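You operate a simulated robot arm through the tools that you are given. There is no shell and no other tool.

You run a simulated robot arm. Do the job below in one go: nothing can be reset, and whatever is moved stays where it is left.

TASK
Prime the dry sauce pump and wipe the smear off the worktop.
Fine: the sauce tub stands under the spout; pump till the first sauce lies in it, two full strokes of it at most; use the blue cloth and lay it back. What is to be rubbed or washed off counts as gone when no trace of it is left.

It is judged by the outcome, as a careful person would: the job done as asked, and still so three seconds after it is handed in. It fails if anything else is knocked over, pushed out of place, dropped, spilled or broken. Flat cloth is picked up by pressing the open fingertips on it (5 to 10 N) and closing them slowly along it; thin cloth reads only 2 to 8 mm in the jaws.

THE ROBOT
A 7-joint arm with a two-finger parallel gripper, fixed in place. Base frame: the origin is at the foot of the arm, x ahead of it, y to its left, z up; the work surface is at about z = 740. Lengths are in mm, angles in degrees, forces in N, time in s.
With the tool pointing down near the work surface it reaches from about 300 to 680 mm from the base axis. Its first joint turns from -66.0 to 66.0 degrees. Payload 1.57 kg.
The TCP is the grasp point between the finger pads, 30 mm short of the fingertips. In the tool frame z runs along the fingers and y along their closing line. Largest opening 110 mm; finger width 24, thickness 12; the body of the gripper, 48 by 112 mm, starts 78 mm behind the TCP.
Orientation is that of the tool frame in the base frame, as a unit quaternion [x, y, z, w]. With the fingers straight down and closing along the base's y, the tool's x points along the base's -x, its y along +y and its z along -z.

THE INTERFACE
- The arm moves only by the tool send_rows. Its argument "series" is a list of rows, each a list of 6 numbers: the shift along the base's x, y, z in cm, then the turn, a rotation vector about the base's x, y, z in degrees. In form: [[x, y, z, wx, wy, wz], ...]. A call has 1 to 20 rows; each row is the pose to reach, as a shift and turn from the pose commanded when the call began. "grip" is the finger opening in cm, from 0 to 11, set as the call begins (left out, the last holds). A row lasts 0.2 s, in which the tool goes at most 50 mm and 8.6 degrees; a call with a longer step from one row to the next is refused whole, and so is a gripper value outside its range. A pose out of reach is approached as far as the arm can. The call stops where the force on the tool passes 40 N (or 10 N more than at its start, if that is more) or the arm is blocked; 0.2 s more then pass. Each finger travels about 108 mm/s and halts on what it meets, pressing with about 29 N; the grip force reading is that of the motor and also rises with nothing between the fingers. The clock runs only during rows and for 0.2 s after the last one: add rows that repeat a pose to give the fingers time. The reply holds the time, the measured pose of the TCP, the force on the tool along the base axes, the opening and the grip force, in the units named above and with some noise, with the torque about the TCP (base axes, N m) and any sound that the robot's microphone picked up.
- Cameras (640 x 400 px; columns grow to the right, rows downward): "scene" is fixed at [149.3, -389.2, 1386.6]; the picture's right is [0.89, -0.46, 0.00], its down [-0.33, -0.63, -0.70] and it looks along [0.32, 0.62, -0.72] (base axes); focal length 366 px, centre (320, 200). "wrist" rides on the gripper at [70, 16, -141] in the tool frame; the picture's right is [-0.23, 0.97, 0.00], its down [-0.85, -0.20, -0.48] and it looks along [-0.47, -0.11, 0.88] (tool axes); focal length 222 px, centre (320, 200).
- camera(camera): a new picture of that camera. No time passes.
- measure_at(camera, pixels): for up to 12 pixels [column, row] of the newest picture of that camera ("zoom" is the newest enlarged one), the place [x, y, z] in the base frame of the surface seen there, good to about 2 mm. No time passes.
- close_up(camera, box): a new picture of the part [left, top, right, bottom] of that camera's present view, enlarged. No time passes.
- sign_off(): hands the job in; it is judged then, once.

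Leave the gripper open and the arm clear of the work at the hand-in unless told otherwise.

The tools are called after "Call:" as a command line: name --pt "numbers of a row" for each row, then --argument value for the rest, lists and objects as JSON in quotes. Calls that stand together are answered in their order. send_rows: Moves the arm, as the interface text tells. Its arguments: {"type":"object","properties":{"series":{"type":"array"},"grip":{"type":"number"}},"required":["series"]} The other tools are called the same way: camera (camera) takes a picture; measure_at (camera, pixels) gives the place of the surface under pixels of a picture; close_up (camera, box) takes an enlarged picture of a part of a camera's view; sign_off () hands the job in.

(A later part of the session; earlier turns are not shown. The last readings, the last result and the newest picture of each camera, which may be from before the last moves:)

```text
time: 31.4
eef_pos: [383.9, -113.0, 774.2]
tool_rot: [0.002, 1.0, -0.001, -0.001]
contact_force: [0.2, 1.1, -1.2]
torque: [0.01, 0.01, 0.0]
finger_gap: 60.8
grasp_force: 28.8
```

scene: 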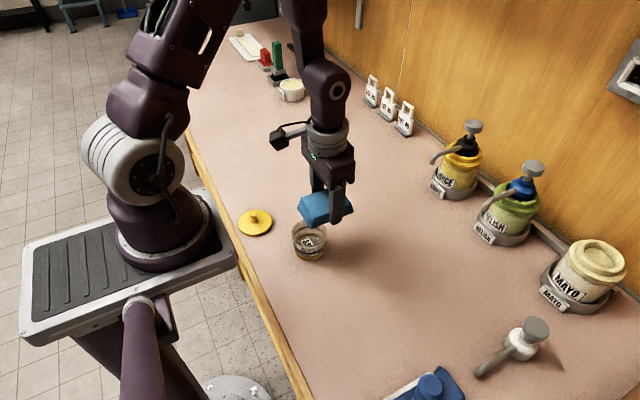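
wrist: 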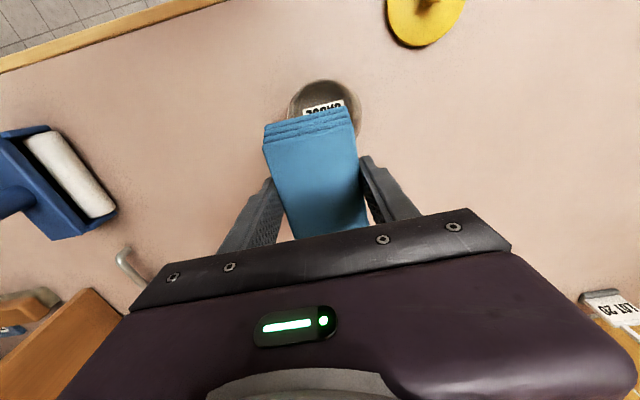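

No contact yet at z≈774–776. I lower in 1 mm steps.

Call:
send_rows --pt "0 0 -0.1 0 0 0" --pt "0 0 -0.2 0 0 0" --pt "0 0 -0.3 0 0 0" --pt "0 0 -0.3 0 0 0"

```text
time: 32.5
eef_pos: [383.7, -112.0, 770.7]
tool_rot: [0.002, 1.0, -0.002, 0.001]
contact_force: [0.6, 0.4, -0.3]
torque: [0.02, 0.01, -0.01]
finger_gap: 61.1
grasp_force: 29.2
```

Still no contact. Another millimetre.

Call:
send_rows --pt "0 0 -0.05 0 0 0" --pt "0 0 -0.1 0 0 0" --pt "0 0 -0.1 0 0 0"

Call:
close_up --camera "scene" --box '[320, 252, 410, 332]'

```text
time: 33.2
eef_pos: [383.2, -113.9, 771.9]
tool_rot: [0.002, 1.0, -0.002, 0.0]
contact_force: [-0.4, 0.0, -0.6]
torque: [-0.03, 0.04, -0.01]
finger_gap: 60.9
grasp_force: 29.5
```

```text
5.00 times, centred on (365, 292) of scene
```

zoom: 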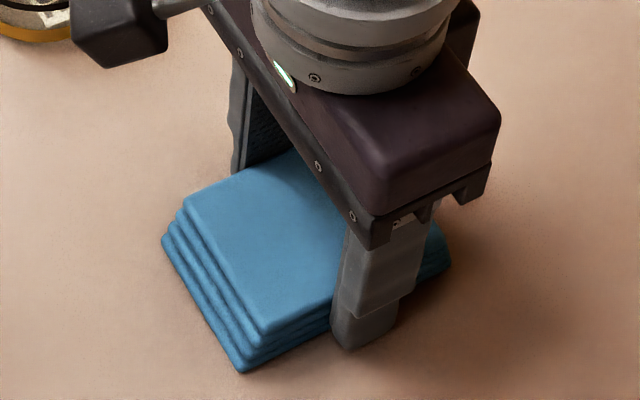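

The pad is within about a millimetre of the worktop, in its first place. I open the fingers and rise.

Call:
send_rows --pt "0 0 0 0 0 0" --pt "0 0 0 0 0 0" --pt "0 0 0 0 0 0" --pt "0 0 0 0 0 0" --grip 11

Call:
send_rows --pt "0 0 2 0 0 0" --pt "0 0 5 0 0 0" --pt "0 0 9 0 0 0" --pt "0 0 13 0 0 0" --pt "-1 4 14 0 0 0" --pt "-2 8 15 0 0 0" --pt "-3 12 16 0 0 0" --pt "-3.3 16 16 0 0 0" --pt "-3.3 16 16 0 0 0"

Call:
camera --camera "scene"

Call:
camera --camera "wrist"

```text
time: 34.2
eef_pos: [383.4, -112.5, 771.4]
tool_rot: [0.001, 1.0, -0.003, 0.0]
contact_force: [-0.5, -0.1, 0.2]
torque: [0.01, 0.01, 0.0]
finger_gap: 109.9
grasp_force: 0.2
```

```text
time: 36.2
eef_pos: [350.3, 44.4, 931.3]
tool_rot: [0.002, 1.0, -0.002, 0.0]
contact_force: [0.6, -0.4, 0.0]
torque: [0.04, 0.01, -0.01]
finger_gap: 109.8
grasp_force: 0.1
```

```text
taken
```

scene: 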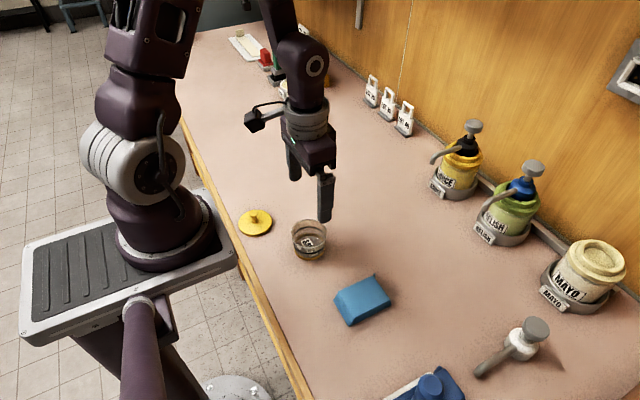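

```text
taken
```

wrist: 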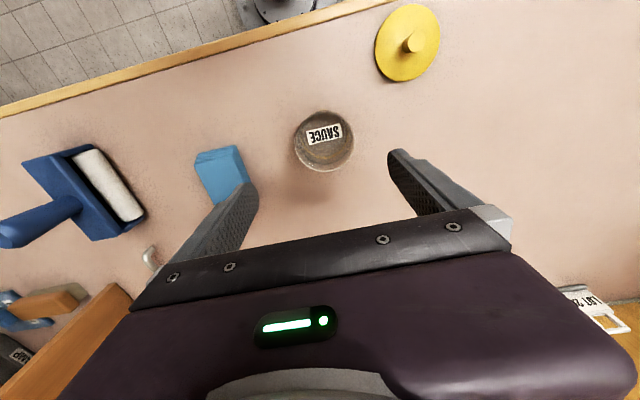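

The cloth is back in place and I'm above the tub. I zoom on the former smear spot (395,240) and on the cloth.

Call:
close_up --camera "scene" --box '[360, 210, 440, 270]'

Call:
close_up --camera "scene" --box '[320, 262, 400, 332]'

```text
6.67 times, centred on (400, 240) of scene
```

zoom: 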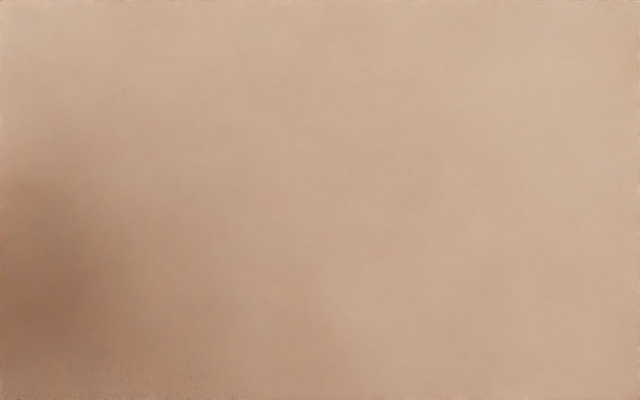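

```text
5.71 times, centred on (360, 297) of scene
```

zoom: 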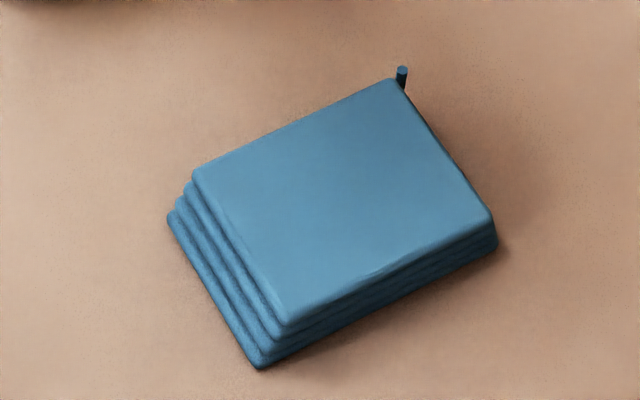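

Smear spot is clean; the cloth lies within ~3 mm of where it was. Now the tub: I measure its rim in the wrist picture.

Call:
close_up --camera "wrist" --box '[280, 95, 370, 185]'

```text
4.44 times, centred on (325, 140) of wrist
```

zoom: 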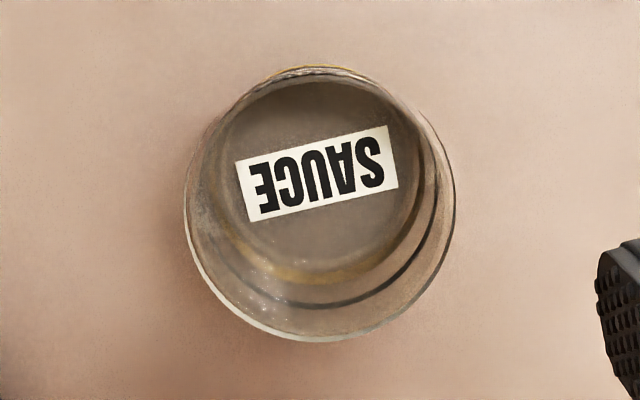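

Call:
measure_at --camera "zoom" --pixels '[[186, 215], [454, 215], [323, 338], [230, 309], [415, 309], [260, 80], [380, 85], [213, 280], [438, 270], [318, 180]]'

```text
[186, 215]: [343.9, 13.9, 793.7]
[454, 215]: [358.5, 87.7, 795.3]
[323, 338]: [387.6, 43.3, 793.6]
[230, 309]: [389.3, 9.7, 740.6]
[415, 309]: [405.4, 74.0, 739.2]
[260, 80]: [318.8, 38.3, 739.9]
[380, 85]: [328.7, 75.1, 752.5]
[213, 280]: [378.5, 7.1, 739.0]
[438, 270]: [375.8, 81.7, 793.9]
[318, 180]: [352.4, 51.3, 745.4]
```

Rim fit gives centre (351.5, 51), diameter 75 mm, top z 794. I lower with open fingers to TCP z≈778 around it.

Call:
send_rows --pt "0.1 0.5 -4 0 0 0" --pt "0.1 0.5 -8 0 0 0" --pt "0.1 0.5 -11 0 0 0" --pt "0.1 0.5 -13.5 0 0 0" --pt "0.1 0.5 -15.2 0 0 0" --pt "0.1 0.5 -15.2 0 0 0" --grip 11

Call:
camera --camera "wrist"

Call:
close_up --camera "scene" --box '[250, 180, 370, 280]'

```text
time: 37.6
eef_pos: [352.0, 51.1, 779.8]
tool_rot: [0.002, 1.0, -0.002, 0.0]
contact_force: [0.0, 0.1, 1.4]
torque: [-0.01, -0.01, -0.02]
finger_gap: 109.8
grasp_force: 0.2
```

```text
taken
```

wrist: 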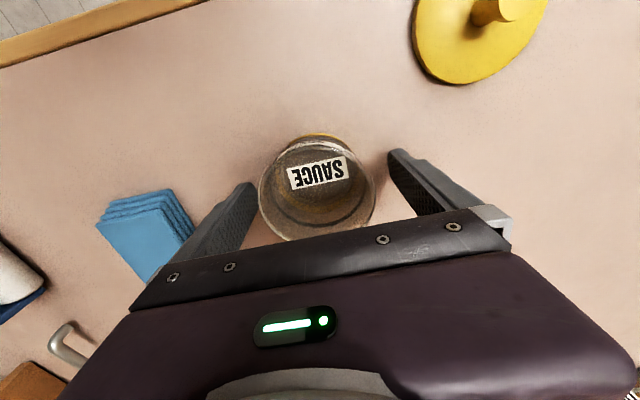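

```text
4.00 times, centred on (310, 230) of scene
```

zoom: 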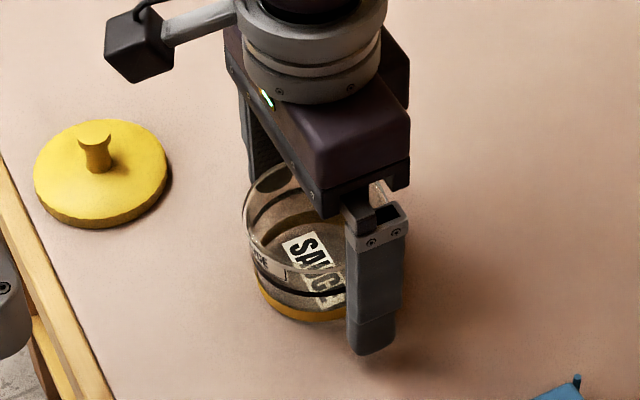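

The fingers straddle the tub evenly. I close on it.

Call:
send_rows --pt "0 0 0 0 0 0" --pt "0 0 0 0 0 0" --pt "0 0 0 0 0 0" --pt "0 0 0 0 0 0" --grip 6.8

```text
time: 38.6
eef_pos: [351.3, 52.3, 780.3]
tool_rot: [0.002, 1.0, -0.002, -0.001]
contact_force: [-1.0, 0.4, 0.6]
torque: [0.02, 0.01, -0.01]
finger_gap: 71.4
grasp_force: 28.7
```

Held at 71 mm, 29 N. I lift slowly 5 cm.

Call:
send_rows --pt "0 0 0.5 0 0 0" --pt "0 0 1.5 0 0 0" --pt "0 0 3 0 0 0" --pt "0 0 5 0 0 0" --pt "0 0 5 0 0 0"

Call:
close_up --camera "scene" --box '[250, 180, 370, 280]'

```text
time: 39.9
eef_pos: [351.1, 52.3, 829.3]
tool_rot: [0.002, 1.0, -0.003, 0.0]
contact_force: [0.6, 0.0, -0.6]
torque: [0.01, 0.01, 0.02]
finger_gap: 71.6
grasp_force: 29.0
```

```text
4.00 times, centred on (310, 230) of scene
```

zoom: 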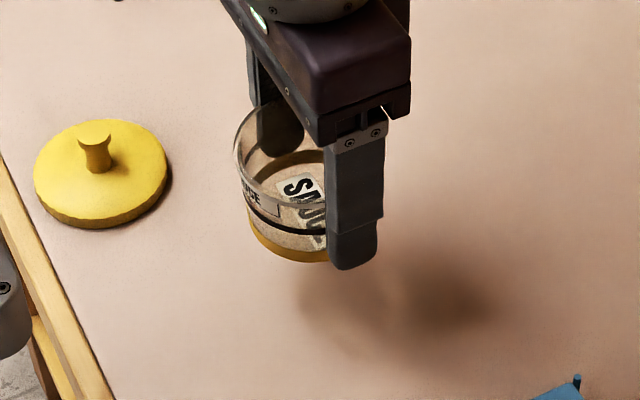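

The tub hangs level in the jaws. I carry it to about (585, 80) as a staging point short of the spout, then lower it.

Call:
send_rows --pt "3 0.3 0 0 0 0" --pt "7 0.9 0 0 0 0" --pt "11 1.4 0 0 0 0" --pt "15 1.9 0 0 0 0" --pt "19 2.4 0 0 0 0" --pt "22 2.8 0 0 0 0" --pt "23.3 2.9 0 0 0 0" --pt "23.3 2.9 -2 0 0 0" --pt "23.3 2.9 -3.8 0 0 0" --pt "23.3 2.9 -4.5 0 0 0" --pt "23.3 2.9 -4.5 0 0 0"

Call:
close_up --camera "scene" --box '[350, 100, 510, 220]'

```text
time: 42.2
eef_pos: [584.0, 79.9, 785.5]
tool_rot: [0.002, 1.0, -0.002, 0.0]
contact_force: [0.4, 0.5, -0.8]
torque: [-0.02, -0.02, -0.02]
finger_gap: 71.4
grasp_force: 28.7
```

```text
3.33 times, centred on (430, 160) of scene
```

zoom: 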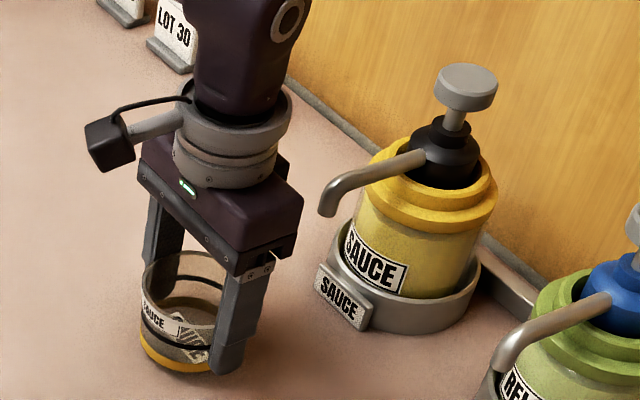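

About 5 mm remain. I lower in 1 mm steps till contact shows.

Call:
send_rows --pt "0 0 -0.2 0 0 0" --pt "0 0 -0.3 0 0 0" --pt "0 0 -0.4 0 0 0" --pt "0 0 -0.45 0 0 0" --pt "0 0 -0.45 0 0 0"

```text
time: 43.5
eef_pos: [585.1, 82.0, 780.7]
tool_rot: [0.002, 1.0, -0.003, 0.0]
contact_force: [0.9, -0.1, -0.2]
torque: [0.01, -0.02, 0.01]
finger_gap: 71.5
grasp_force: 29.0
```

Call:
send_rows --pt "0 0 -0.05 0 0 0" --pt "0 0 -0.1 0 0 0" --pt "0 0 -0.1 0 0 0"

```text
time: 44.2
eef_pos: [584.7, 80.5, 780.3]
tool_rot: [0.002, 1.0, -0.002, 0.0]
contact_force: [-3.9, 0.3, 16.7]
torque: [0.14, 0.19, 0.01]
finger_gap: 71.7
grasp_force: 29.1
```

Tub stands (16.7 N contact). I ease up half a millimetre and open, then rise clear.

Call:
send_rows --pt "0 0 0.06 0 0 0" --pt "0 0 0.06 0 0 0"

Call:
send_rows --pt "0 0 0 0 0 0" --pt "0 0 0 0 0 0" --pt "0 0 0 0 0 0" --pt "0 0 3 0 0 0" --pt "0 0 7 0 0 0" --pt "0 0 11 0 0 0" --pt "0 0 14 0 0 0" --grip 11

Call:
camera --camera "scene"

Call:
camera --camera "wrist"

```text
time: 44.9
eef_pos: [584.2, 80.4, 779.8]
tool_rot: [0.002, 1.0, -0.002, 0.001]
contact_force: [-1.2, 1.4, 14.6]
torque: [0.12, 0.03, 0.01]
finger_gap: 71.7
grasp_force: 28.8
```

```text
time: 46.5
eef_pos: [585.9, 78.9, 920.5]
tool_rot: [0.002, 1.0, -0.001, -0.002]
contact_force: [0.0, 0.1, -0.1]
torque: [0.0, -0.01, 0.01]
finger_gap: 110.1
grasp_force: 0.1
```

```text
taken
```

scene: 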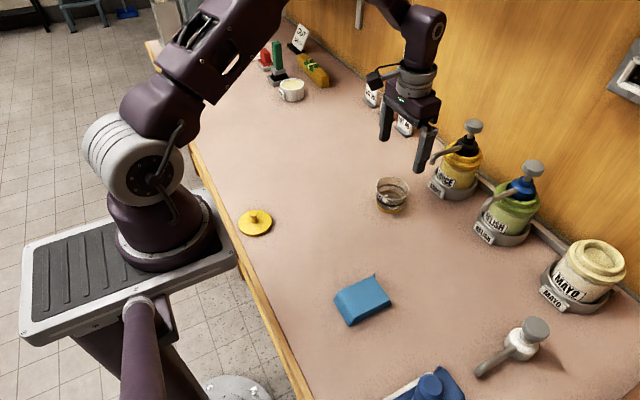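

```text
taken
```

wrist: 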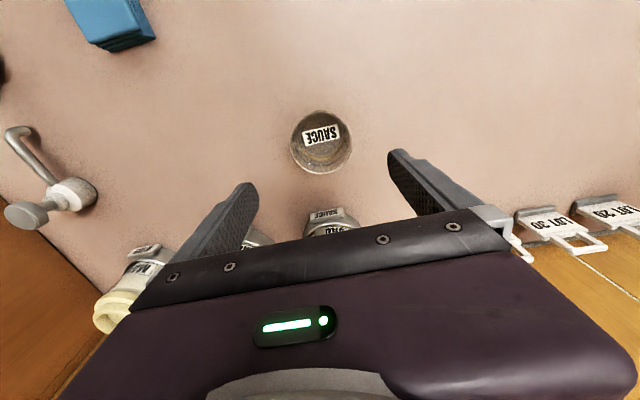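

The tub stands at about (585, 80) and the worktop is clean there. Now I tilt the tool 45° forward (turn −45° about y) up here while backing 4 cm, so the gripper body will stay clear of the spout later.

Call:
send_rows --pt "-0.7 0 0 0 -7.5 0" --pt "-1.4 0 0 0 -15 0" --pt "-2.1 0 0 0 -22.5 0" --pt "-2.8 0 0 0 -30 0" --pt "-3.4 0 0 0 -37.5 0" --pt "-4 0 0 0 -45 0" --pt "-4 0 0 0 -45 0"

Call:
camera --camera "scene"

Call:
camera --camera "wrist"

```text
time: 48.0
eef_pos: [544.5, 80.5, 919.1]
tool_rot: [0.001, 0.924, -0.001, 0.383]
contact_force: [0.6, 1.0, 0.3]
torque: [-0.02, 0.01, -0.01]
finger_gap: 109.7
grasp_force: 0.1
```

```text
taken
```

scene: 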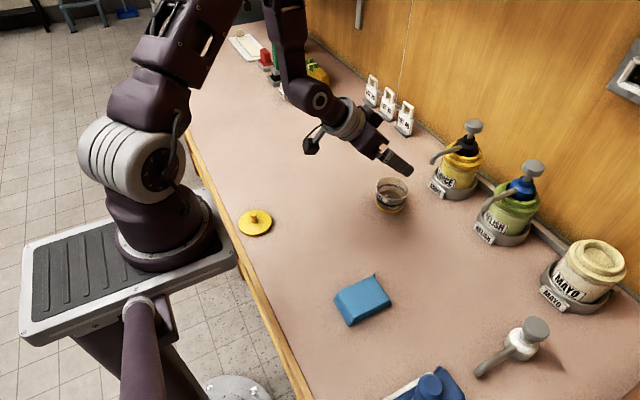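

```text
taken
```

wrist: 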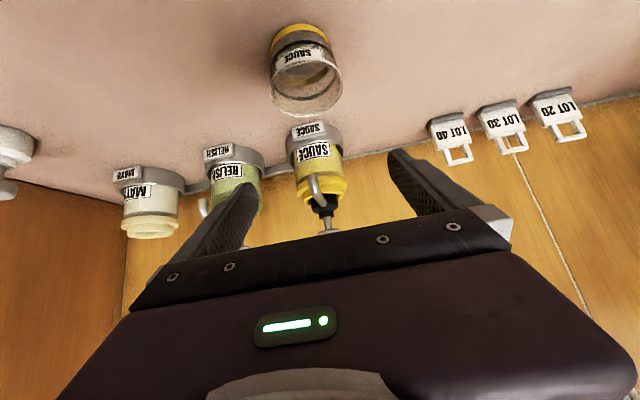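

The tilt is reached. I measure the tub's present rim in a scene close-up.

Call:
close_up --camera "scene" --box '[360, 160, 430, 225]'

```text
6.15 times, centred on (395, 192) of scene
```

zoom: 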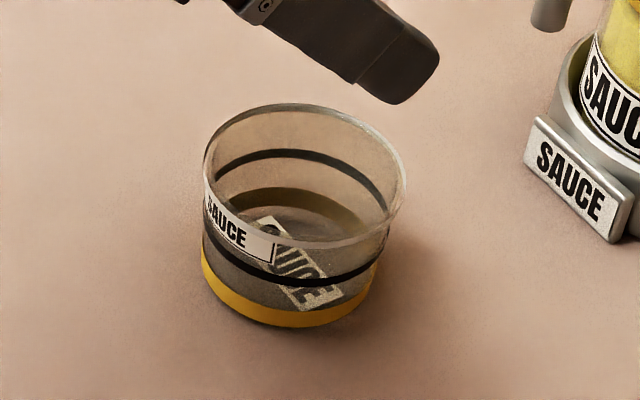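

Call:
measure_at --camera "zoom" --pixels '[[205, 160], [300, 105], [300, 240], [250, 120], [240, 215], [340, 240], [404, 175], [240, 290], [330, 318], [270, 318]]'

```text
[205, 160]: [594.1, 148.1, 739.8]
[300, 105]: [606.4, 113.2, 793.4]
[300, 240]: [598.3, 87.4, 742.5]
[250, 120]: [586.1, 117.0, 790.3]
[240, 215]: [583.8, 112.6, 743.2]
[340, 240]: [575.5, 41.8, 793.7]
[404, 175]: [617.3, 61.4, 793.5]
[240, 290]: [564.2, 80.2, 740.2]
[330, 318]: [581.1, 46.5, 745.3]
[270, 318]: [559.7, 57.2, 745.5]
```

Tub centre confirmed at about (586, 80). I bring the tilted open fingers down either side of it to TCP (585, 80, 778).

Call:
send_rows --pt "1 0 -3.5 0 0 0" --pt "2 0 -7 0 0 0" --pt "3 0 -10.5 0 0 0" --pt "3.7 0 -12.5 0 0 0" --pt "4.1 0 -14.1 0 0 0" --pt "4.1 0 -14.1 0 0 0"

Call:
close_up --camera "scene" --box '[330, 130, 474, 230]'

Call:
camera --camera "wrist"

```text
time: 49.5
eef_pos: [586.3, 82.3, 778.5]
tool_rot: [0.002, 0.924, -0.001, 0.383]
contact_force: [0.6, 0.8, 0.3]
torque: [0.0, -0.01, 0.03]
finger_gap: 110.1
grasp_force: 0.0
```

```text
4.00 times, centred on (402, 180) of scene
```

zoom: 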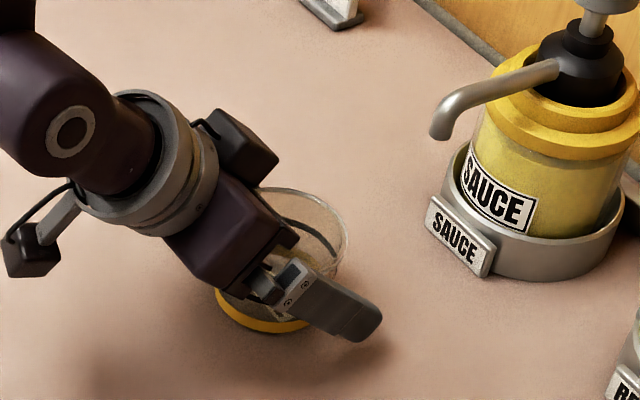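

```text
taken
```

wrist: 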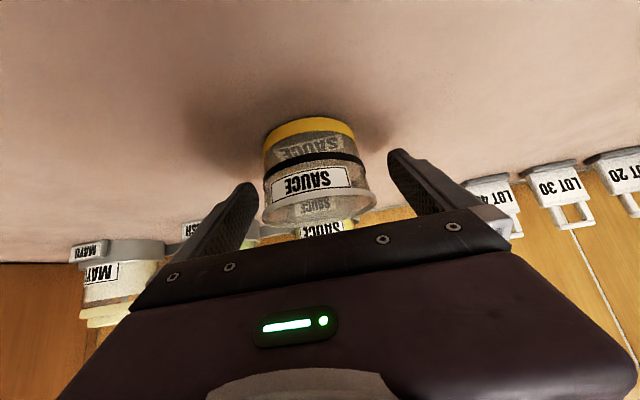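

Aligned. I close on the tub with the tilted jaws.

Call:
send_rows --pt "0 0 0 0 0 0" --pt "0 0 0 0 0 0" --pt "0 0 0 0 0 0" --pt "0 0 0 0 0 0" --grip 6.8

Call:
send_rows --pt "0 0 0.3 0 0 0" --pt "0 0 0.8 0 0 0" --pt "0 0 1.2 0 0 0" --pt "0 0 1.2 0 0 0"

Call:
close_up --camera "scene" --box '[330, 130, 474, 230]'

```text
time: 50.5
eef_pos: [588.1, 83.6, 778.5]
tool_rot: [0.002, 0.924, -0.001, 0.383]
contact_force: [0.7, 0.3, 0.1]
torque: [0.01, 0.01, -0.02]
finger_gap: 71.2
grasp_force: 28.5
```

```text
time: 51.5
eef_pos: [585.8, 82.0, 790.9]
tool_rot: [0.002, 0.923, -0.001, 0.384]
contact_force: [-0.6, 0.0, -0.5]
torque: [-0.01, 0.02, -0.01]
finger_gap: 71.7
grasp_force: 29.2
```

```text
4.00 times, centred on (402, 180) of scene
```

zoom: 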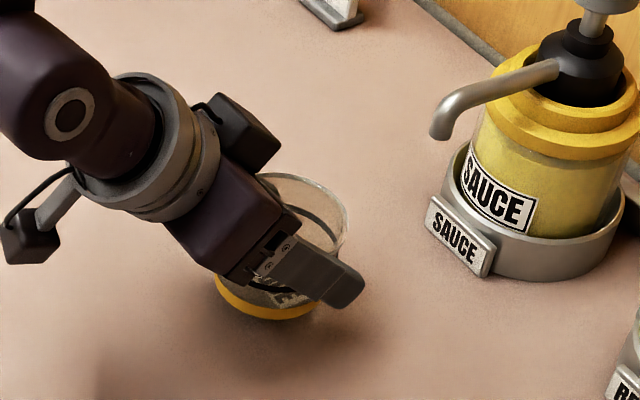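

Tub is held and lifted 12 mm. I slide it forward 7.1 cm and right 2.3 cm to stand under the spout (centre about 657, 58), spout at z 851 staying above the rim at ~806.

Call:
send_rows --pt "0.5 -0.8 0 0 0 0" --pt "1.5 -1.6 0 0 0 0" --pt "3 -2.3 0 0 0 0" --pt "4.5 -2.3 0 0 0 0" --pt "6 -2.3 0 0 0 0" --pt "7.1 -2.3 0 0 0 0" --pt "7.1 -2.3 0 0 0 0"

Call:
close_up --camera "scene" --box '[370, 120, 514, 220]'

Call:
camera --camera "wrist"

```text
time: 53.0
eef_pos: [656.4, 56.9, 792.5]
tool_rot: [0.001, 0.924, 0.0, 0.383]
contact_force: [0.6, -0.5, -0.3]
torque: [0.0, 0.02, 0.03]
finger_gap: 71.6
grasp_force: 29.2
```

```text
4.00 times, centred on (442, 170) of scene
```

zoom: 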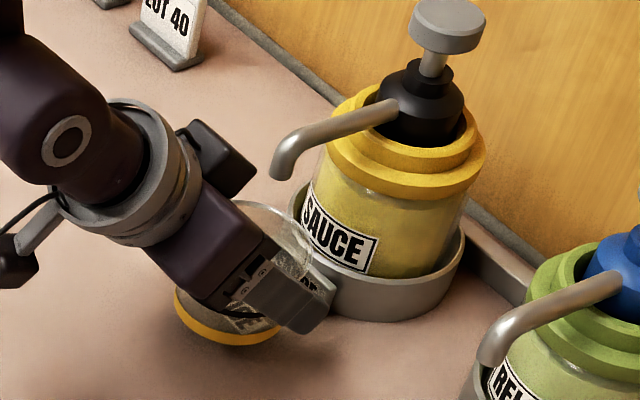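

```text
taken
```

wrist: 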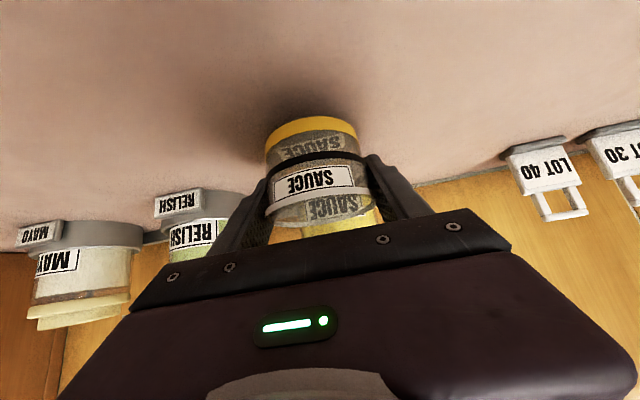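

Now I lower it 11.5 mm to the worktop.

Call:
send_rows --pt "0 0 -0.6 0 0 0" --pt "0 0 -1.0 0 0 0" --pt "0 0 -1.15 0 0 0" --pt "0 0 -1.15 0 0 0"

```text
time: 54.0
eef_pos: [656.7, 56.3, 779.7]
tool_rot: [0.002, 0.924, -0.001, 0.383]
contact_force: [-0.2, 0.5, -1.1]
torque: [0.01, 0.02, -0.01]
finger_gap: 71.6
grasp_force: 28.7
```

Call:
send_rows --pt "0 0 -0.05 0 0 0" --pt "0 0 -0.1 0 0 0" --pt "0 0 -0.1 0 0 0"

Call:
close_up --camera "scene" --box '[370, 120, 514, 220]'

```text
time: 54.9
eef_pos: [657.6, 55.9, 780.0]
tool_rot: [0.001, 0.923, 0.0, 0.384]
contact_force: [-2.0, -0.3, 10.4]
torque: [0.01, 0.17, -0.05]
finger_gap: 71.6
grasp_force: 28.6
```

```text
4.00 times, centred on (442, 170) of scene
```

zoom: 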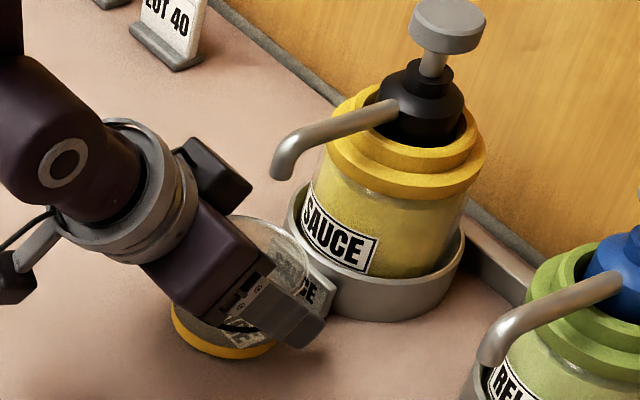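

The tub touches the worktop (10 N). I open the jaws and withdraw backward-up along the tool axis.

Call:
send_rows --pt "0 0 0 0 0 0" --pt "0 0 0 0 0 0" --pt "0 0 0 0 0 0" --pt "-2 0 2 0 0 0" --pt "-5 0 5 0 0 0" --pt "-8 0 8 0 0 0" --pt "-11 0 11 0 0 0" --pt "-14 0 14 0 0 0" --grip 11

Call:
camera --camera "scene"

Call:
close_up --camera "scene" --box '[390, 110, 510, 220]'

Call:
camera --camera "wrist"

```text
time: 56.6
eef_pos: [515.1, 59.9, 921.1]
tool_rot: [0.003, 0.924, -0.001, 0.382]
contact_force: [-0.3, 0.2, -0.1]
torque: [-0.01, 0.02, 0.01]
finger_gap: 109.8
grasp_force: 0.1
```

```text
taken
```

scene: 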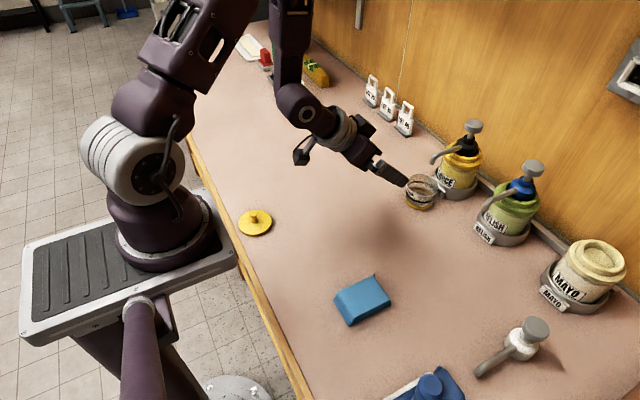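

```text
3.64 times, centred on (450, 165) of scene
```

zoom: 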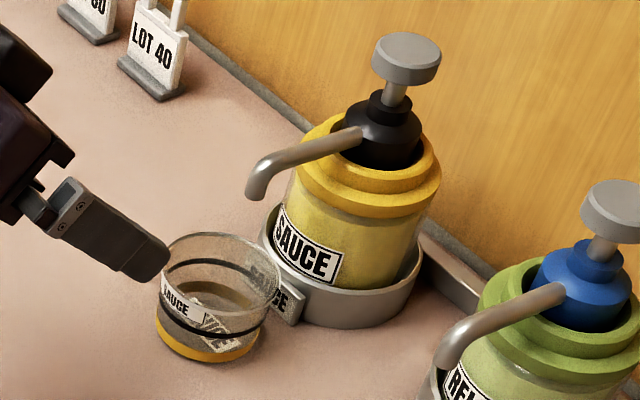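

```text
taken
```

wrist: 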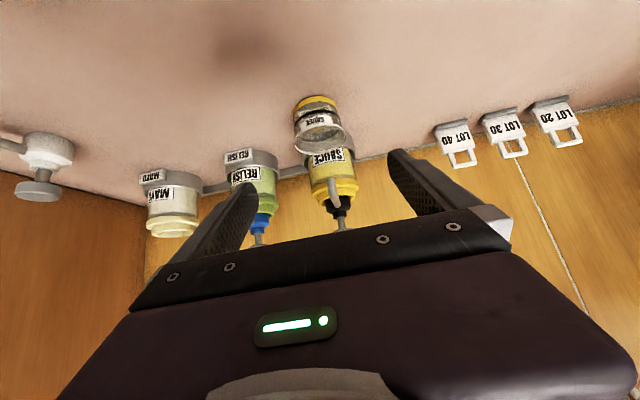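

The tub stands in front of the sauce holder. I measure its rim and the spout end in the newest zoom to verify they line up.

Call:
close_up --camera "scene" --box '[400, 145, 460, 215]'

```text
5.71 times, centred on (430, 180) of scene
```

zoom: 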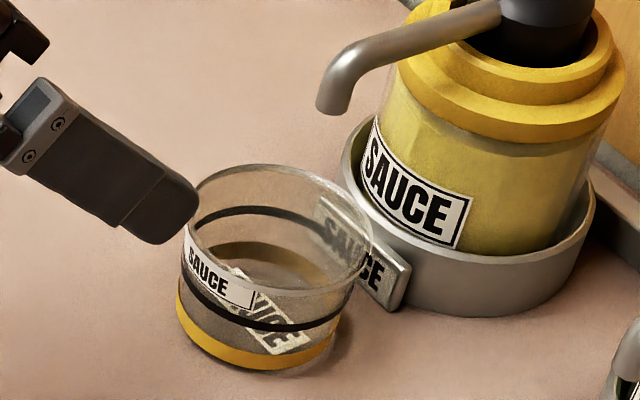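

Call:
measure_at --camera "zoom" --pixels '[[250, 166], [310, 174], [225, 172], [372, 235], [330, 285], [250, 288], [215, 260], [290, 370], [220, 350], [320, 108], [345, 112], [332, 115]]'

```text
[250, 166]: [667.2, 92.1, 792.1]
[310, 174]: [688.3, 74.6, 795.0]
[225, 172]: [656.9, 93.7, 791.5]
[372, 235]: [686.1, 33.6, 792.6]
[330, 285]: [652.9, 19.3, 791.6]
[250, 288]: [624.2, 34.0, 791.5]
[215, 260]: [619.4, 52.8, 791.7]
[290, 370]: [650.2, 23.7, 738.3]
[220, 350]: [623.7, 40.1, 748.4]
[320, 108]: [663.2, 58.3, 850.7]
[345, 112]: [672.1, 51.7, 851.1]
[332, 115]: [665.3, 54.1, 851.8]
```

The tub's centre is (655.5, 56.5), inner radius ~35; the spout end at (669, 58) lies well inside it, and the tub stays clear of the plate. Now I check the wall distance behind the plunger before pressing.

Call:
measure_at --camera "scene" --pixels '[[495, 115], [473, 105], [510, 150], [473, 126], [473, 122], [497, 182]]'

Call:
send_rows --pt "0 0 3 0 0 0" --pt "0 0 6 0 0 0" --pt "0 0 8 0 0 0" --pt "0 0 8 0 0 0" --grip 0

```text
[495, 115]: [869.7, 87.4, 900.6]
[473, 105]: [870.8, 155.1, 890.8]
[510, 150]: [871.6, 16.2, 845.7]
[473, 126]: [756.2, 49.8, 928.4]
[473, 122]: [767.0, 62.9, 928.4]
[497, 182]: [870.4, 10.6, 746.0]
```

```text
time: 57.6
eef_pos: [515.5, 57.3, 998.1]
tool_rot: [0.002, 0.924, -0.002, 0.382]
contact_force: [-0.3, 0.8, -0.4]
torque: [0.01, 0.02, -0.03]
finger_gap: 0.0
grasp_force: 21.1
```

The wall is at x 870, plenty of room. Fingers are closed. I go forward 23.6 cm to above the plunger (TCP x≈752, tips' low edge over x≈764).

Call:
send_rows --pt "4 0 0 0 0 0" --pt "8 0 0 0 0 0" --pt "12 0 0 0 0 0" --pt "16 0 0 0 0 0" --pt "20 0 0 0 0 0" --pt "23.6 0 0 0 0 0" --pt "23.6 0 0 0 0 0" --grip 0

Call:
camera --camera "scene"

Call:
close_up --camera "scene" --box '[400, 50, 530, 200]'

Call:
camera --camera "wrist"

```text
time: 59.2
eef_pos: [752.9, 57.5, 999.8]
tool_rot: [0.003, 0.924, -0.001, 0.382]
contact_force: [0.0, -0.6, -0.3]
torque: [-0.01, -0.01, 0.02]
finger_gap: 0.1
grasp_force: 21.6
```

```text
taken
```

scene: 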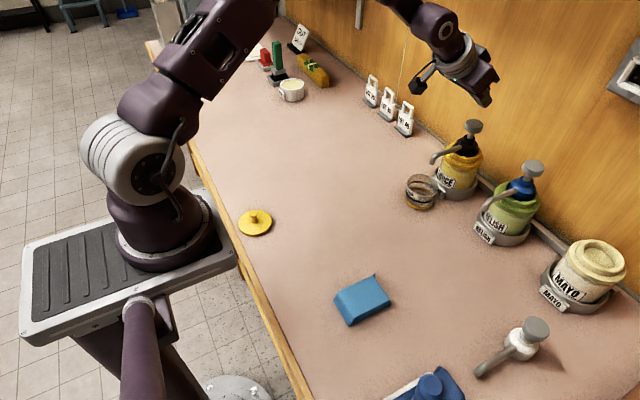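

```text
2.67 times, centred on (465, 125) of scene
```

zoom: 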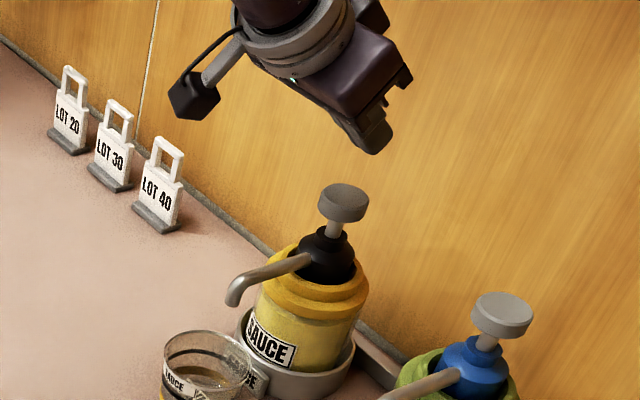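

```text
taken
```

wrist: 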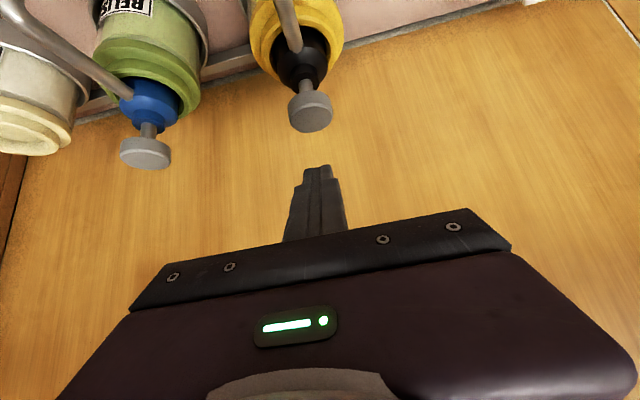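

Reached easily. I measure the fingertip end in the scene close-up (375,150) and the cap to check the alignment.

Call:
close_up --camera "scene" --box '[450, 70, 514, 150]'

```text
5.00 times, centred on (482, 110) of scene
```

zoom: 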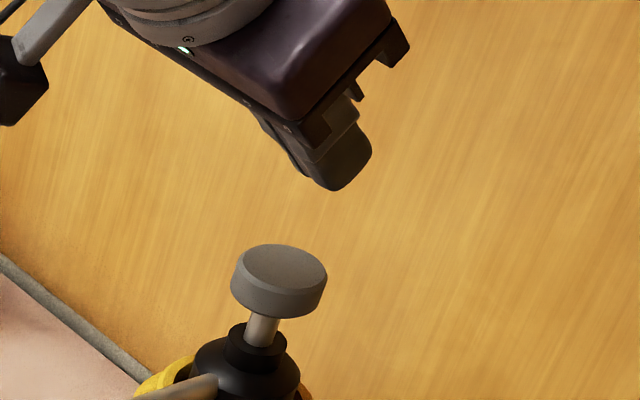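

Call:
measure_at --camera "zoom" --pixels '[[330, 185], [350, 165], [368, 150], [340, 187], [318, 178], [280, 270], [236, 260], [322, 280]]'

```text
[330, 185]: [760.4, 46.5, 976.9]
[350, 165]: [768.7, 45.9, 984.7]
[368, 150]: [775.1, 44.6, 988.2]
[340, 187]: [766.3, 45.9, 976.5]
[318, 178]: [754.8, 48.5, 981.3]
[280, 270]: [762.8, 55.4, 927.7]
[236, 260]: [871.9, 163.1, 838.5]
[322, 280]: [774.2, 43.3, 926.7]
```

The fingertip's lowest point is at about (764, 57, 976); the cap top is at 928 centred (764, 57). I lower 4.4 cm to just above the cap.

Call:
send_rows --pt "0 0 -2 0 0 0" --pt "0 0 -3.6 0 0 0" --pt "0 0 -4.4 0 0 0" --pt "0 0 -4.4 0 0 0"

Call:
close_up --camera "scene" --box '[400, 90, 520, 220]'

```text
time: 60.2
eef_pos: [752.9, 58.9, 954.1]
tool_rot: [0.002, 0.924, -0.001, 0.383]
contact_force: [-0.5, 0.2, 0.3]
torque: [0.0, -0.02, 0.04]
finger_gap: 0.0
grasp_force: 21.4
```

```text
3.08 times, centred on (460, 155) of scene
```

zoom: 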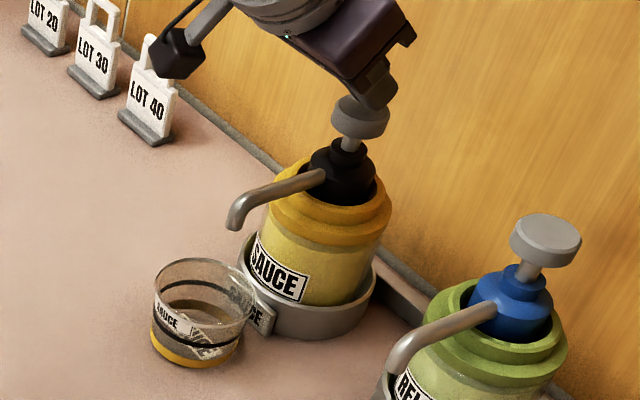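

The fingertips are right over the cap centre. I press down 1 cm slowly and read the force.

Call:
send_rows --pt "0 0 -0.3 0 0 0" --pt "0 0 -0.6 0 0 0" --pt "0 0 -0.9 0 0 0" --pt "0 0 -1.2 0 0 0"

```text
time: 61.2
eef_pos: [752.8, 57.5, 941.5]
tool_rot: [0.003, 0.924, -0.001, 0.382]
contact_force: [0.2, -0.1, 1.7]
torque: [0.0, -0.05, 0.01]
finger_gap: 0.0
grasp_force: 21.1
heard: click
```

A click was heard with only 1.7 N. I look before going on.

Call:
close_up --camera "scene" --box '[400, 90, 520, 220]'

Call:
close_up --camera "scene" --box '[445, 100, 501, 165]'

```text
3.08 times, centred on (460, 155) of scene
```

zoom: 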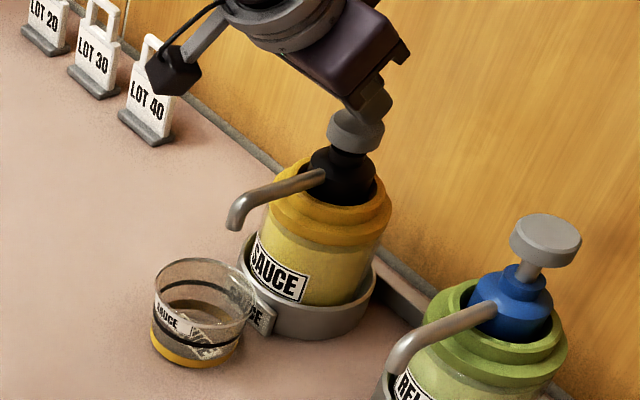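

```text
6.15 times, centred on (473, 132) of scene
```

zoom: 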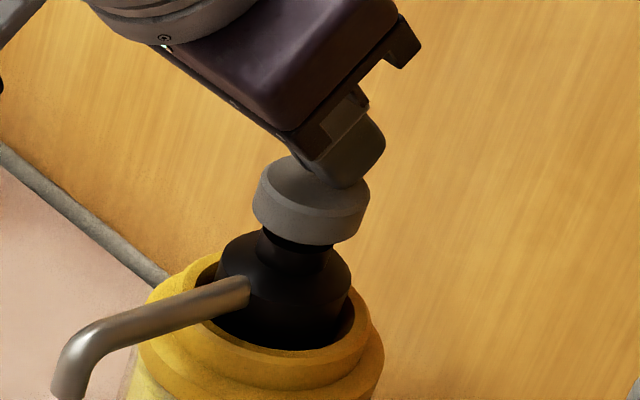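

The cap is pressed down about halfway or more toward the collar. I continue down in 3 mm steps to complete the stroke.

Call:
send_rows --pt "0 0 -0.2 0 0 0" --pt "0 0 -0.4 0 0 0" --pt "0 0 -0.6 0 0 0" --pt "0 0 -0.6 0 0 0"

Call:
close_up --camera "scene" --box '[445, 100, 501, 165]'

```text
time: 62.2
eef_pos: [753.6, 58.2, 937.4]
tool_rot: [0.0, 0.923, 0.0, 0.384]
contact_force: [-1.6, 2.1, 12.9]
torque: [0.08, -0.11, 0.02]
finger_gap: 0.1
grasp_force: 21.1
```

```text
6.15 times, centred on (473, 132) of scene
```

zoom: 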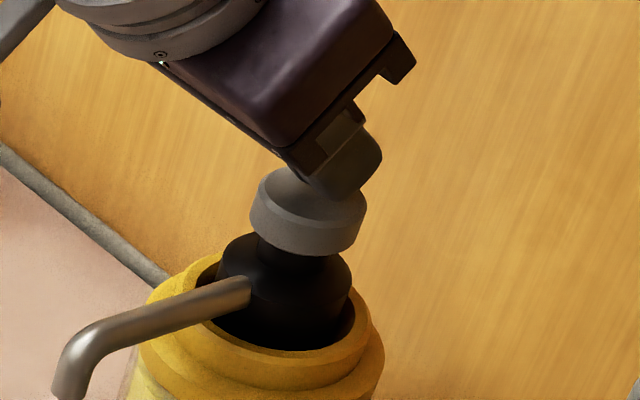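

12.9 N: the cap sits on the collar—one full stroke down. I look at the tub and spout for sauce.

Call:
close_up --camera "scene" --box '[395, 145, 455, 215]'

```text
5.71 times, centred on (425, 180) of scene
```

zoom: 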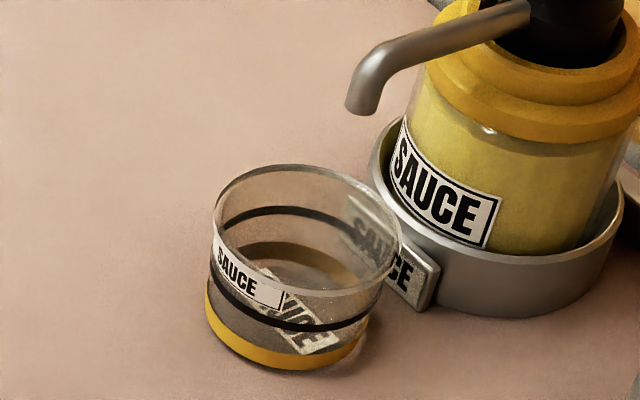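

No sauce yet, as expected of a dry stroke. I let the plunger come back up fully (rise 2.2 cm).

Call:
send_rows --pt "0 0 0.3 0 0 0" --pt "0 0 0.7 0 0 0" --pt "0 0 1.2 0 0 0" --pt "0 0 1.8 0 0 0" --pt "0 0 2.2 0 0 0" --pt "0 0 2.2 0 0 0"

Call:
close_up --camera "scene" --box '[400, 90, 520, 220]'

Call:
close_up --camera "scene" --box '[395, 145, 455, 215]'

```text
time: 63.6
eef_pos: [754.2, 58.0, 957.3]
tool_rot: [0.002, 0.924, -0.001, 0.383]
contact_force: [0.3, 0.8, -0.1]
torque: [-0.01, -0.02, 0.02]
finger_gap: 0.1
grasp_force: 21.2
```

```text
3.08 times, centred on (460, 155) of scene
```

zoom: 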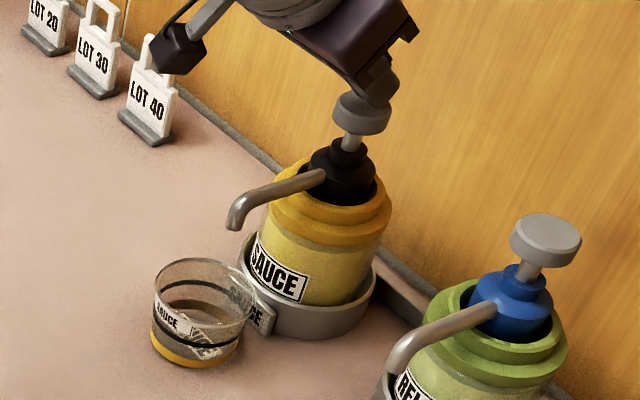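

```text
5.71 times, centred on (425, 180) of scene
```

zoom: 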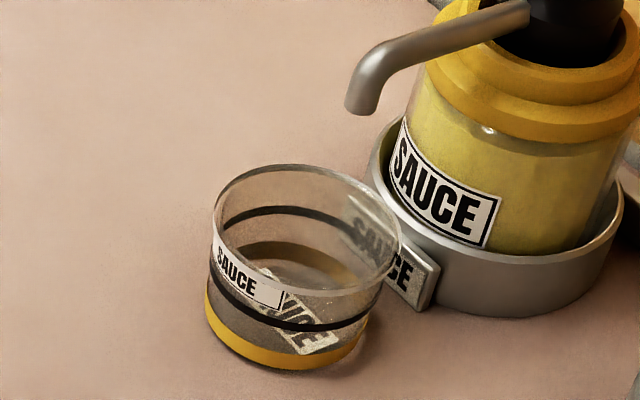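

The plunger is back at the top and no sauce has come. I do another full stroke: down 2.2 cm, hold, and look.

Call:
send_rows --pt "0 0 -0.4 0 0 0" --pt "0 0 -0.8 0 0 0" --pt "0 0 -1.2 0 0 0" --pt "0 0 -1.6 0 0 0" --pt "0 0 -1.9 0 0 0" --pt "0 0 -2.15 0 0 0" --pt "0 0 -2.15 0 0 0"

Call:
close_up --camera "scene" --box '[395, 145, 455, 215]'

Call:
close_up --camera "scene" --box '[445, 100, 501, 165]'

```text
time: 65.2
eef_pos: [752.9, 55.9, 938.1]
tool_rot: [0.001, 0.923, -0.001, 0.384]
contact_force: [0.7, 0.7, 5.2]
torque: [0.03, -0.08, 0.02]
finger_gap: 0.0
grasp_force: 21.2
heard: click
```

```text
5.71 times, centred on (425, 180) of scene
```

zoom: 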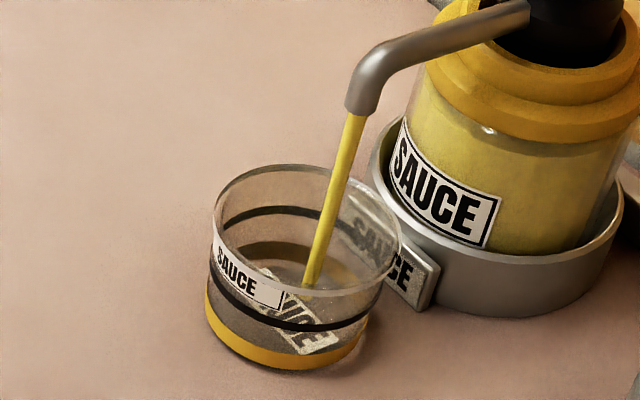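

```text
6.15 times, centred on (473, 132) of scene
```

zoom: 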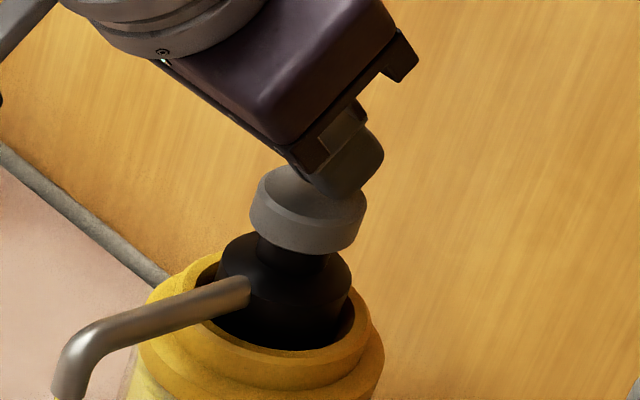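

Sauce is streaming from the spout into the tub. I hold a moment, then check again before releasing the plunger.

Call:
send_rows --pt "0 0 0 0 0 0" --pt "0 0 0 0 0 0" --pt "0 0 0 0 0 0"

Call:
close_up --camera "scene" --box '[395, 145, 455, 215]'

```text
time: 66.0
eef_pos: [753.4, 57.5, 937.8]
tool_rot: [0.001, 0.924, 0.0, 0.382]
contact_force: [1.4, 0.0, 6.7]
torque: [-0.04, -0.15, 0.01]
finger_gap: 0.2
grasp_force: 21.9
```

```text
5.71 times, centred on (425, 180) of scene
```

zoom: 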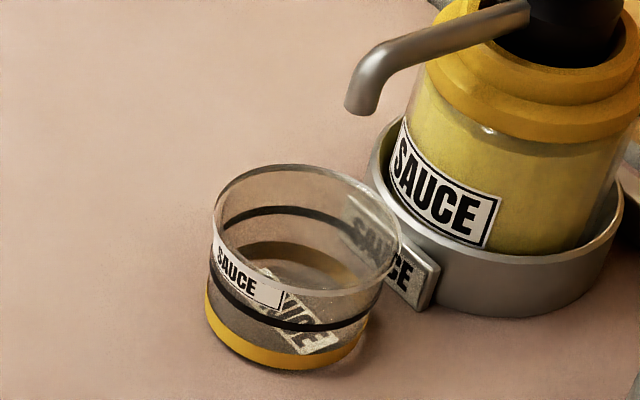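

The stream has ended. I release the plunger (rise), then back off to look down into the tub with the wrist camera.

Call:
send_rows --pt "0 0 0.4 0 0 0" --pt "0 0 0.9 0 0 0" --pt "0 0 1.5 0 0 0" --pt "0 0 2.2 0 0 0" --pt "0 0 4 0 0 0" --pt "-2 0 7 0 0 0" --pt "-5 0 9 0 0 0" --pt "-5 0 9 0 0 0"

Call:
close_up --camera "scene" --box '[400, 165, 445, 215]'

Call:
camera --camera "wrist"

Call:
camera --camera "scene"

```text
time: 67.8
eef_pos: [702.2, 58.5, 1027.5]
tool_rot: [0.003, 0.924, -0.002, 0.382]
contact_force: [0.0, -0.4, -0.2]
torque: [0.01, -0.01, 0.02]
finger_gap: 0.0
grasp_force: 21.1
```

```text
8.00 times, centred on (422, 190) of scene
```

zoom: 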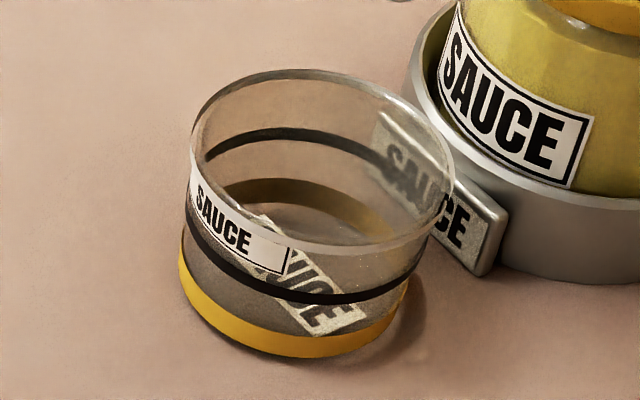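

```text
taken
```

wrist: 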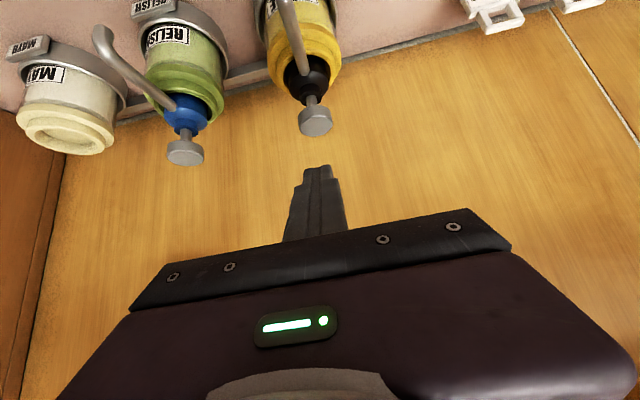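

```text
taken
```

scene: 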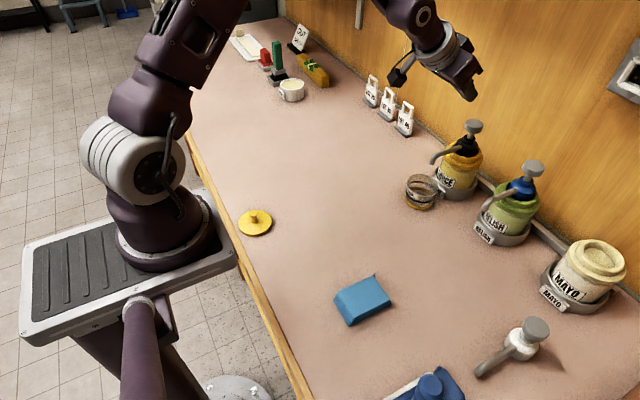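

From this angle I can't make out a pool in the tub. I back off, turn the tool upright again and look straight down at the tub with the wrist camera.

Call:
send_rows --pt "-4 0 0 0 7.5 0" --pt "-8 0 0 0 15 0" --pt "-11 0 0 0 22.5 0" --pt "-13 0 0 0 30 0" --pt "-14 0 0 0 37.5 0" --pt "-15 0 0 0 45 0" --pt "-15 0 0 0 45 0" --grip 0

Call:
camera --camera "wrist"

Call:
close_up --camera "wrist" --box '[260, 120, 420, 240]'

```text
time: 69.5
eef_pos: [552.4, 57.8, 1026.5]
tool_rot: [0.002, 1.0, -0.002, -0.002]
contact_force: [-0.5, 0.0, -0.8]
torque: [-0.03, -0.03, -0.01]
finger_gap: 0.0
grasp_force: 21.5
```

```text
taken
```

wrist: 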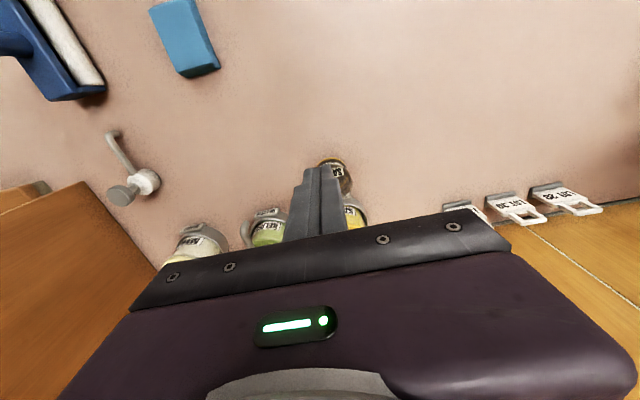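

```text
3.33 times, centred on (340, 180) of wrist
```

zoom: 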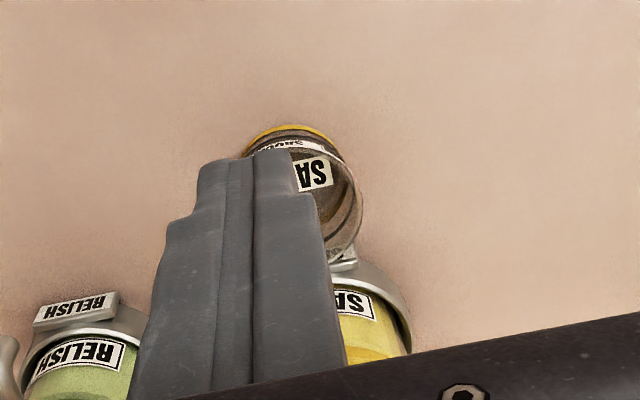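

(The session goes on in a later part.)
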